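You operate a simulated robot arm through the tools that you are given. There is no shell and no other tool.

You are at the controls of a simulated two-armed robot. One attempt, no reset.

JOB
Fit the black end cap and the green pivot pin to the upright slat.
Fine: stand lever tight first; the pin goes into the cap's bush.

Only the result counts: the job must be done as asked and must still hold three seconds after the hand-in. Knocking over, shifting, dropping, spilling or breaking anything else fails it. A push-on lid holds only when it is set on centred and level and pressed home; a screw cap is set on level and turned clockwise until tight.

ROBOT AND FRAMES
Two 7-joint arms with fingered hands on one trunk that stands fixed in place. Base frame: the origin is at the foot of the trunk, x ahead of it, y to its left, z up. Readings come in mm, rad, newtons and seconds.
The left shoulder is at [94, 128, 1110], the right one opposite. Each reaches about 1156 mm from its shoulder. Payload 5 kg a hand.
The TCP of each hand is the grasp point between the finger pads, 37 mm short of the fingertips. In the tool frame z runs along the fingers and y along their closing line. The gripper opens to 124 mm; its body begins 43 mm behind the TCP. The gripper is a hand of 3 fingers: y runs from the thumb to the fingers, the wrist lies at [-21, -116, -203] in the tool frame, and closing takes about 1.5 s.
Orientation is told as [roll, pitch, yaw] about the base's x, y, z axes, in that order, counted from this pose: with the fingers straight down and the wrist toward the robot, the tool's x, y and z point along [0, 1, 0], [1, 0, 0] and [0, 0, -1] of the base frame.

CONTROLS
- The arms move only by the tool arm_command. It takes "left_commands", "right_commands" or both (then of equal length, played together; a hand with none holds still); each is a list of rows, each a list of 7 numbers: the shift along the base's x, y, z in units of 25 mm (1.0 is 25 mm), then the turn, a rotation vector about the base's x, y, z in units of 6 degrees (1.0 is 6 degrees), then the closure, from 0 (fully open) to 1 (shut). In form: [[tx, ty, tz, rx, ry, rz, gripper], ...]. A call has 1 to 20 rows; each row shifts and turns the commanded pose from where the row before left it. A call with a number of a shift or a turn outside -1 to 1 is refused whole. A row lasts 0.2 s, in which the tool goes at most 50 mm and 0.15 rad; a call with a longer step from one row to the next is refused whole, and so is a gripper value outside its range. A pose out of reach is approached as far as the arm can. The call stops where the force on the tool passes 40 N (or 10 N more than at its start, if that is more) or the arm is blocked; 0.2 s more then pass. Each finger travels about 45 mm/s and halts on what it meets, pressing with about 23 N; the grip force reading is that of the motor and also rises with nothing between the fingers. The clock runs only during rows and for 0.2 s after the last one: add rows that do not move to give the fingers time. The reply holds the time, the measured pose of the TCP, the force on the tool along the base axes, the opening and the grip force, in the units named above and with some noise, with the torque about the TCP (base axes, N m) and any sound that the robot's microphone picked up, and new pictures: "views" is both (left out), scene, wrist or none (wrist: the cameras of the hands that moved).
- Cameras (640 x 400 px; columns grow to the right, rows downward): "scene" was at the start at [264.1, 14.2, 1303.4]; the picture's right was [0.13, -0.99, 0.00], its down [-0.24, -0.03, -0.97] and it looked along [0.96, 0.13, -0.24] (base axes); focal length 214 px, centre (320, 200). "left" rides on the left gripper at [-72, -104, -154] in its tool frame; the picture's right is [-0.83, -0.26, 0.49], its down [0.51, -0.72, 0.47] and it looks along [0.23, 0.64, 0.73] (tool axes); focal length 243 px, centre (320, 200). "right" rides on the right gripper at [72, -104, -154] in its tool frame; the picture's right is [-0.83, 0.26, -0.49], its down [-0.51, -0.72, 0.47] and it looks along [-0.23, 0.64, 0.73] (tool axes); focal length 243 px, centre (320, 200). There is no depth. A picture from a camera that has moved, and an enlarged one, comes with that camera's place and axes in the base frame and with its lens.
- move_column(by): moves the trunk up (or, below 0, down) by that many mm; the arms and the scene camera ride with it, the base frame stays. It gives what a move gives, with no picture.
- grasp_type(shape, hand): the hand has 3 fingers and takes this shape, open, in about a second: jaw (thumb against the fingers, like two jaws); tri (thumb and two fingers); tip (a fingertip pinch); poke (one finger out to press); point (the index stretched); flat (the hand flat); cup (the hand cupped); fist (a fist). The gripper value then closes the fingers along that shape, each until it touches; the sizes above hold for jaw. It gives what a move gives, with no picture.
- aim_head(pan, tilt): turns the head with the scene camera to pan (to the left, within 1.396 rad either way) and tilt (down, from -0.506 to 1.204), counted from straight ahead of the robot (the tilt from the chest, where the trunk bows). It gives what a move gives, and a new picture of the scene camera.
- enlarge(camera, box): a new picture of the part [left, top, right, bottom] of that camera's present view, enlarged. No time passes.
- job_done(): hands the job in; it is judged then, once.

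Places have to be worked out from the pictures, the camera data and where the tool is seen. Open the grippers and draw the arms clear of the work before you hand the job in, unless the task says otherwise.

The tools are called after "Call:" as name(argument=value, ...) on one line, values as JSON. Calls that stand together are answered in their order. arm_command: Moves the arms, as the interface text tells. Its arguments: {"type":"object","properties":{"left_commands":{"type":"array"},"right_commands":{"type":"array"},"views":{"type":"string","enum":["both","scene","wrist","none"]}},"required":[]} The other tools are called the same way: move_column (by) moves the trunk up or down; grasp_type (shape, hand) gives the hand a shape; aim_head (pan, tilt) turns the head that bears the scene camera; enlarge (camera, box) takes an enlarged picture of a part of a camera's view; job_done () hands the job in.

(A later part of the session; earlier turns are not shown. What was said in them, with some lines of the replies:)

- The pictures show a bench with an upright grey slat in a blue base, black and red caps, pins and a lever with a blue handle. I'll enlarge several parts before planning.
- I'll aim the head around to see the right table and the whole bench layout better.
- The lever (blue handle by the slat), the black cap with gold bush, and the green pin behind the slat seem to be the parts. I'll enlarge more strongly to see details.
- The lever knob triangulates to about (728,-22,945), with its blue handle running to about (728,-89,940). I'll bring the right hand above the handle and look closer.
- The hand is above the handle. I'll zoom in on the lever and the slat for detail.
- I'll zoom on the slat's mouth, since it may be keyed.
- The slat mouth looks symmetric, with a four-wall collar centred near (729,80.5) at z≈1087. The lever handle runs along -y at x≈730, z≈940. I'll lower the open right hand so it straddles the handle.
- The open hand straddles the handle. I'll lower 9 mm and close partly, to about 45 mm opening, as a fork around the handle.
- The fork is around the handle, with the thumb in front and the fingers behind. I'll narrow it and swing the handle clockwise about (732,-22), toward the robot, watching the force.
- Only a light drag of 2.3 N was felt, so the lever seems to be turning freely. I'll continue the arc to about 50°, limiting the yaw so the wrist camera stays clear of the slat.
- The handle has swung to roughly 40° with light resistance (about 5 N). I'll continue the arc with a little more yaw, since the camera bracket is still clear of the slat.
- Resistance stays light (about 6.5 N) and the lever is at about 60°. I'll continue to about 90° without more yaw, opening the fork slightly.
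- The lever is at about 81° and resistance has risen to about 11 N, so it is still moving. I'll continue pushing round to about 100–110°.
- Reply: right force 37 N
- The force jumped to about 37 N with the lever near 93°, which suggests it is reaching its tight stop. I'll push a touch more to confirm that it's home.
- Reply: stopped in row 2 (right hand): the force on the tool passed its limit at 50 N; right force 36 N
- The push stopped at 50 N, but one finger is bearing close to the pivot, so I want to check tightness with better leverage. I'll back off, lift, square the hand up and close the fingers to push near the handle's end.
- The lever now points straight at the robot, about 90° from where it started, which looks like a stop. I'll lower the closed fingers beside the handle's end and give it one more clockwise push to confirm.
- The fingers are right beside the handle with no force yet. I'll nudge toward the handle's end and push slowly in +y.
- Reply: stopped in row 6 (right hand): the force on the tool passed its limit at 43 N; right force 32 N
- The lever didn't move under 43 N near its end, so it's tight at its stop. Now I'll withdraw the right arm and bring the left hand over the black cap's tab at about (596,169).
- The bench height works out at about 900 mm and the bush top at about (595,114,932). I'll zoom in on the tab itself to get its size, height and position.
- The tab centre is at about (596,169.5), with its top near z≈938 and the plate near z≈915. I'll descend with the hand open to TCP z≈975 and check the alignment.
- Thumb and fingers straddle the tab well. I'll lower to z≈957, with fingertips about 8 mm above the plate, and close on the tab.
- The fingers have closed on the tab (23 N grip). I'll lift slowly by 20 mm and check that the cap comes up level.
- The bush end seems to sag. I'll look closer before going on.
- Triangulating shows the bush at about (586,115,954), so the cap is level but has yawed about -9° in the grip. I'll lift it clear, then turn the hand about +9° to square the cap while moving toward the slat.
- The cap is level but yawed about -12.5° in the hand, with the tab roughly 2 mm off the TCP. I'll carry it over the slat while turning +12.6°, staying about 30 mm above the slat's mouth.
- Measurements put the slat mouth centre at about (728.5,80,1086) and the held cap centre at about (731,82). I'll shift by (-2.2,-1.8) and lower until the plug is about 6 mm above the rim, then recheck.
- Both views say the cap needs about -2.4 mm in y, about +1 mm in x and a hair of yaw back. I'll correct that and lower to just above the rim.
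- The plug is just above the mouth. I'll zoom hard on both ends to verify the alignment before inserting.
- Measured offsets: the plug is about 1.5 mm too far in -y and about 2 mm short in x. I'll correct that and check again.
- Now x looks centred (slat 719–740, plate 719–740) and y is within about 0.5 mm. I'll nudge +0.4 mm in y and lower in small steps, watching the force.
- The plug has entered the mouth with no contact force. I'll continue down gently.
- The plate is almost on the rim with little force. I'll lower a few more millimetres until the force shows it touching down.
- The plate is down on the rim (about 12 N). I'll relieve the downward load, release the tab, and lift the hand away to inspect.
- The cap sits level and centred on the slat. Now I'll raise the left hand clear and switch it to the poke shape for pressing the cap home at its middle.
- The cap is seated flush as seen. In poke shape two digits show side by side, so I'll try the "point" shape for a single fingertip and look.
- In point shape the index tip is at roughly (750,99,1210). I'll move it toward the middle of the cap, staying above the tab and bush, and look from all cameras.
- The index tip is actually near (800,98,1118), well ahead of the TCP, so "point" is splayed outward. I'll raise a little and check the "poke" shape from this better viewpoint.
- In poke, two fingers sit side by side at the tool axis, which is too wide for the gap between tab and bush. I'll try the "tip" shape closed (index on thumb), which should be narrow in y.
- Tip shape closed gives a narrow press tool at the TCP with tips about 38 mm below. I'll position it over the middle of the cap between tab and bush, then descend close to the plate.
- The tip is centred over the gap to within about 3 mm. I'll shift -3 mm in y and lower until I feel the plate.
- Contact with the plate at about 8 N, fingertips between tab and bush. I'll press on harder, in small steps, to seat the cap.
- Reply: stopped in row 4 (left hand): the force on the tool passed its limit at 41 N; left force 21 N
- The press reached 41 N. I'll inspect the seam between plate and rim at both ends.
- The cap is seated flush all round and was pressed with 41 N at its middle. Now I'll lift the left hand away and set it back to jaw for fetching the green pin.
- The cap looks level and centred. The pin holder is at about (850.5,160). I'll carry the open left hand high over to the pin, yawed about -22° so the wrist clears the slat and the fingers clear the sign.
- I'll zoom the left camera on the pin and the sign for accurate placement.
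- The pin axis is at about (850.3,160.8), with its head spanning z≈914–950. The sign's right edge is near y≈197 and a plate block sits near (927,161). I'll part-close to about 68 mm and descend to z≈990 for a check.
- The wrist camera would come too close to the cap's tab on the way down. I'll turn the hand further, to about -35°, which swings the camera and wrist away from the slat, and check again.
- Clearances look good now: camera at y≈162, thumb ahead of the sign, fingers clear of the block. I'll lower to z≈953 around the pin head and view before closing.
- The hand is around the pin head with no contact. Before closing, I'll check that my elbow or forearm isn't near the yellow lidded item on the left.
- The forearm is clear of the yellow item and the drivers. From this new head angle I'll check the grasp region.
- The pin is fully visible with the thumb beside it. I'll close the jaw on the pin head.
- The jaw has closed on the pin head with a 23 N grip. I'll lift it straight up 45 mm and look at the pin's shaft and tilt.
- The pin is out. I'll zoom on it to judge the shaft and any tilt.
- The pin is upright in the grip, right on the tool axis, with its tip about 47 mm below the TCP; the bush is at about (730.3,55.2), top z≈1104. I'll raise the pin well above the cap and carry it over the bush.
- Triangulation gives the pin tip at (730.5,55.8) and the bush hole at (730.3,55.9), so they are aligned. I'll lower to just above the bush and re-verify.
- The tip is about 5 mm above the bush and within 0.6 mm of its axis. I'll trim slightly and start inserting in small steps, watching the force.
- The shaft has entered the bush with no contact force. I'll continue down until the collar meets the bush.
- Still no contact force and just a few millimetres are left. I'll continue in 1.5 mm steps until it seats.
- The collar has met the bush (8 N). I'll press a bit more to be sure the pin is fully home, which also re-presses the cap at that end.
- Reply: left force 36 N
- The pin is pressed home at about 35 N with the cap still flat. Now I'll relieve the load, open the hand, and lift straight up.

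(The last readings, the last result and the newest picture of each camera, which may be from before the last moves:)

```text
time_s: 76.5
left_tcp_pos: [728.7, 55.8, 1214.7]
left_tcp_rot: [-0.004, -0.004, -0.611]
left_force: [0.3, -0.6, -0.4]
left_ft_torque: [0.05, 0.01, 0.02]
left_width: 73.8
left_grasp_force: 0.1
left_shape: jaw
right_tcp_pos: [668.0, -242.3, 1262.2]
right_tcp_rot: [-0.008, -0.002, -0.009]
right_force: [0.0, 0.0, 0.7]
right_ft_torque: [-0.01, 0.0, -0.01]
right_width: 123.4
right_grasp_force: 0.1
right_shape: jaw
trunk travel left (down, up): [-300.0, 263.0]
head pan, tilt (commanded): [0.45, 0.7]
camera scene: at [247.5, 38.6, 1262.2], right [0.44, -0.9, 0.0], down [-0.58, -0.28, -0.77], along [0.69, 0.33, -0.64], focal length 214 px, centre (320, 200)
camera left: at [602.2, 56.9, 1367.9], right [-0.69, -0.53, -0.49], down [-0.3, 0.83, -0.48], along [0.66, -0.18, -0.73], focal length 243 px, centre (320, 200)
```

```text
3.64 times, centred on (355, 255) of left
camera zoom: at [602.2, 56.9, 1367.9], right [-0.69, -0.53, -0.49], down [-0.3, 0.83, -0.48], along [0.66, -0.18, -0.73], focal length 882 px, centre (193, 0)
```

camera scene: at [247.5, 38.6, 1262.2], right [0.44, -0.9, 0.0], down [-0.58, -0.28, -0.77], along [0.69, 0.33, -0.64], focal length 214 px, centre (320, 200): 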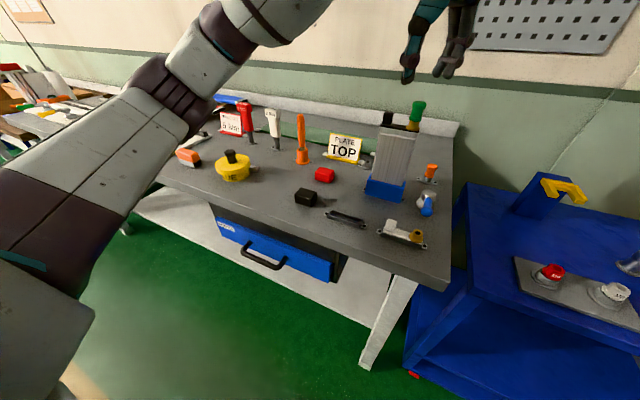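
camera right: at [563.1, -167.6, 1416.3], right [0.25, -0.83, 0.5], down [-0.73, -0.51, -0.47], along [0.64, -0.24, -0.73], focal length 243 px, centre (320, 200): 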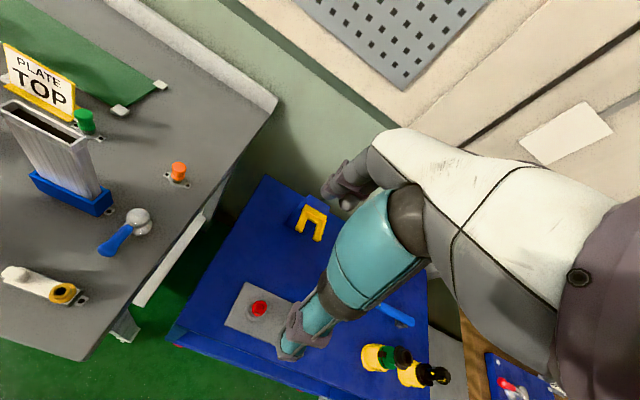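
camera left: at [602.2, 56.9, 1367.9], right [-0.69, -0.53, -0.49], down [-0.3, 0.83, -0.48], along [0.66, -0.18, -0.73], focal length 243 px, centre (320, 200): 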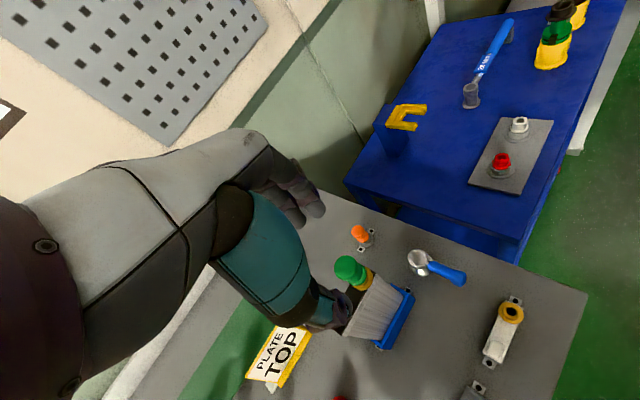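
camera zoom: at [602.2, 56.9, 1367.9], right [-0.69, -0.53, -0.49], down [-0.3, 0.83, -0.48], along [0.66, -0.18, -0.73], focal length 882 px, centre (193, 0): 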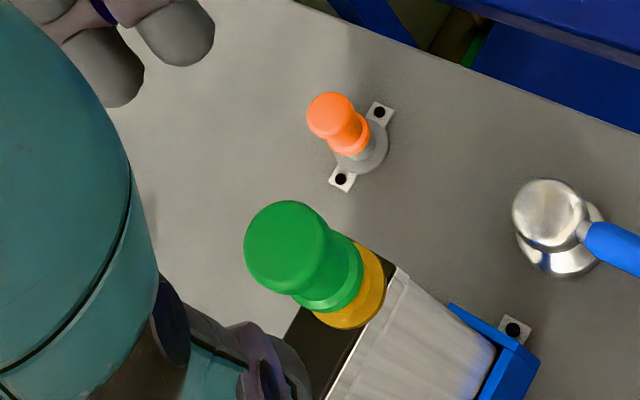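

The pin stands upright in the bush with its collar seated. I'll check the cap seam and the lever once more before clearing out.

Call:
enlarge(camera="scene", box=[380, 110, 425, 140])

Call:
enlarge(camera="scene", box=[300, 100, 460, 260])

Call:
enlarge(camera="right", box=[0, 90, 110, 160])

```text
13.33 times, centred on (402, 125) of scene
camera zoom: at [247.5, 38.6, 1262.2], right [0.44, -0.9, 0.0], down [-0.58, -0.28, -0.77], along [0.69, 0.33, -0.64], focal length 2860 px, centre (-780, 1200)
```

zoom: 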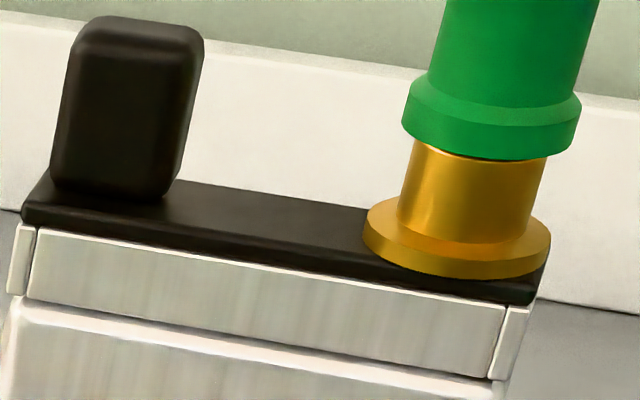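

```text
2.50 times, centred on (380, 180) of scene
camera zoom: at [247.5, 38.6, 1262.2], right [0.44, -0.9, 0.0], down [-0.58, -0.28, -0.77], along [0.69, 0.33, -0.64], focal length 536 px, centre (170, 250)
```

zoom: 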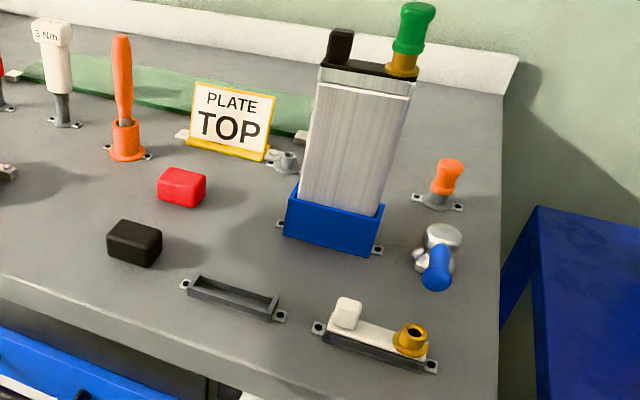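

```text
5.71 times, centred on (55, 125) of right
camera zoom: at [562.9, -167.6, 1416.3], right [0.25, -0.83, 0.5], down [-0.73, -0.5, -0.47], along [0.64, -0.24, -0.73], focal length 1386 px, centre (1834, 629)
```

zoom: 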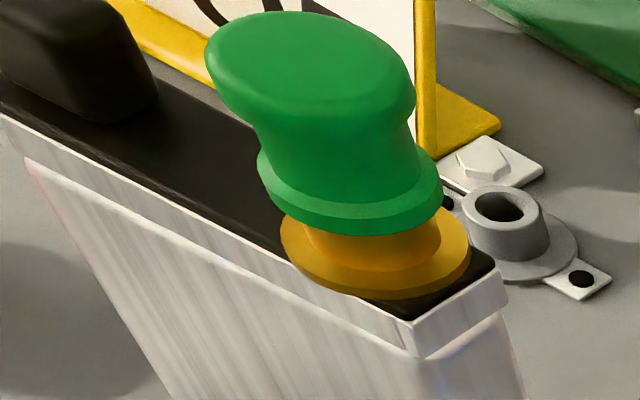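

The cap is flush along its whole seam, the pin is seated, the lever is still in its tight position, and nothing else has moved. I'll withdraw the left arm clear with the hand open.

Call:
arm_command(left_commands=[[0, 0, 1, 0, 0, 0, 0.2], [0, 0, 1, 0, 0, 0, 0], [0, 0, 1, 0, 0, 0, 0], [0, 0, 1, 0, 0, 0, 0], [-0.6, 0.9, 0.2, 0, 0, 0.7, 0], [-0.6, 1, 0, 0, 0, 0.7, 0], [-0.6, 1, 0, 0, 0, 0.7, 0], [-0.6, 1, 0, 0, 0, 0.7, 0], [-0.6, 1, 0, 0, 0, 0.7, 0], [-0.6, 1, 0, 0, 0, 0.7, 0], [-0.6, 1, 0, 0, 0, 0.7, 0], [-0.6, 1, 0, 0, 0, 0.7, 0], [0, 0, 0, 0, 0, 0, 0]], views="both")

Call:
aim_head(pan=0.1, tilt=0.6)

Call:
enlarge(camera="scene", box=[220, 100, 400, 280])

```text
time_s: 79.2
left_tcp_pos: [610.7, 253.4, 1317.9]
left_tcp_rot: [-0.001, -0.005, -0.025]
left_force: [0.7, -0.5, -0.5]
left_ft_torque: [0.02, 0.0, 0.0]
left_width: 123.9
left_grasp_force: 0.1
left_shape: jaw
right_tcp_pos: [668.3, -242.6, 1262.3]
right_tcp_rot: [-0.008, -0.001, -0.01]
right_force: [0.7, -0.6, 0.6]
right_ft_torque: [-0.01, 0.01, 0.01]
right_width: 123.3
right_grasp_force: 0.0
right_shape: jaw
trunk travel left (down, up): [-300.0, 263.0]
head pan, tilt (commanded): [0.45, 0.7]
camera scene: at [248.7, 38.4, 1262.0], right [0.44, -0.9, 0.0], down [-0.58, -0.28, -0.76], along [0.69, 0.33, -0.64], focal length 214 px, centre (320, 200)
camera left: at [504.5, 184.3, 1471.5], right [-0.28, -0.82, -0.49], down [-0.71, 0.52, -0.48], along [0.65, 0.21, -0.73], focal length 243 px, centre (320, 200)
```

scene: 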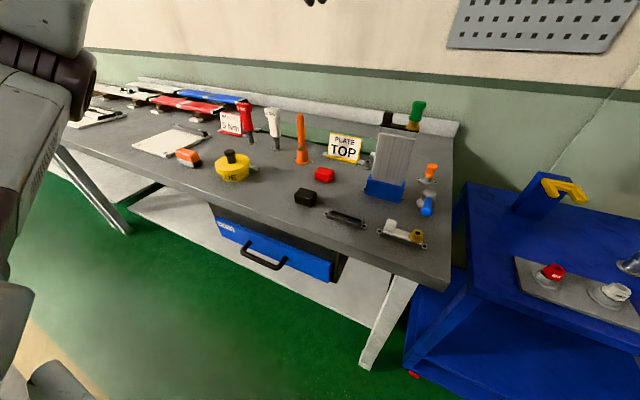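
left: 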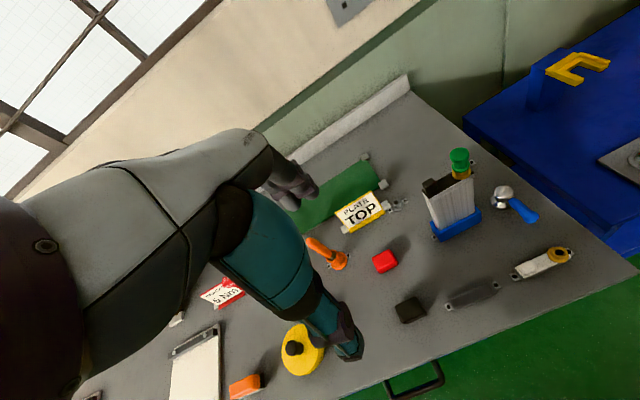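

```text
time_s: 80.1
left_tcp_pos: [609.4, 254.7, 1319.1]
left_tcp_rot: [-0.002, -0.004, -0.024]
left_force: [0.2, 0.3, -0.7]
left_ft_torque: [0.01, 0.0, 0.01]
left_width: 123.6
left_grasp_force: 0.0
left_shape: jaw
right_tcp_pos: [666.5, -241.7, 1263.5]
right_tcp_rot: [-0.009, -0.002, -0.008]
right_force: [0.1, -0.1, -0.5]
right_ft_torque: [-0.02, 0.01, 0.0]
right_width: 123.4
right_grasp_force: 0.0
right_shape: jaw
trunk travel left (down, up): [-300.0, 263.0]
head pan, tilt (commanded): [0.099, 0.6]
camera scene: at [259.2, 10.9, 1270.8], right [0.1, -0.99, 0.0], down [-0.56, -0.06, -0.83], along [0.82, 0.08, -0.56], focal length 214 px, centre (320, 200)
```

scene: 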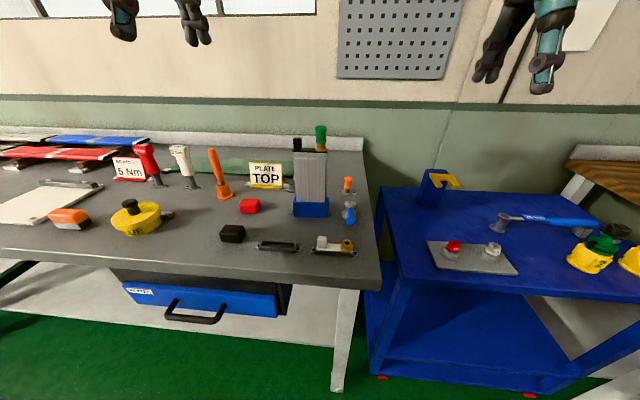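

```text
2.22 times, centred on (310, 190) of scene
camera zoom: at [259.2, 10.9, 1270.8], right [0.1, -0.99, 0.0], down [-0.56, -0.06, -0.83], along [0.82, 0.08, -0.56], focal length 477 px, centre (342, 222)
```

zoom: 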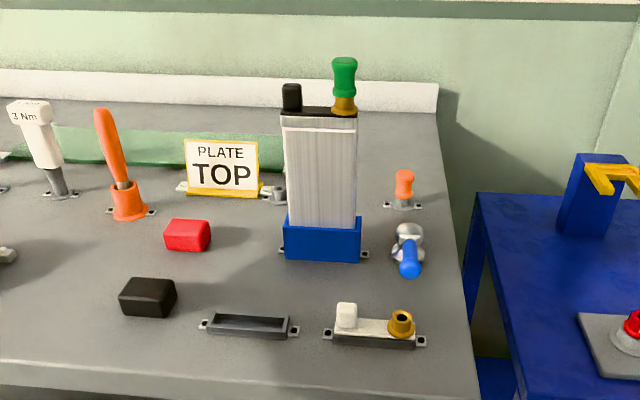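

The lever is tight at its stop. The black cap sits level and pressed on the slat, with the green pin home in its bush. Other parts look undisturbed, and both arms are clear with hands open, so I'm handing in.

Call:
job_done()

```text
The job is handed in.
```

I handed the job in: the black end cap and the green pivot pin are both fitted to the upright slat. The system accepted the hand-in but gave no verdict.

- **Stand lever:** I turned it about 90° clockwise to a hard stop. A second push of 43 N near the end of the handle did not move it.
- **Black end cap:** It sits on the slat with an even seam all round. I pressed it at its middle with 41 N. No click or other sound was reported, so I judged it seated from the pictures and the force.
- **Green pivot pin:** The shaft went into the cap's bush without resistance. I pressed it until its collar sat on the bush, at about 36 N, and it stands upright.

In the last pictures nothing else on the benches looked moved or knocked over. Both hands are open and the arms are drawn clear.
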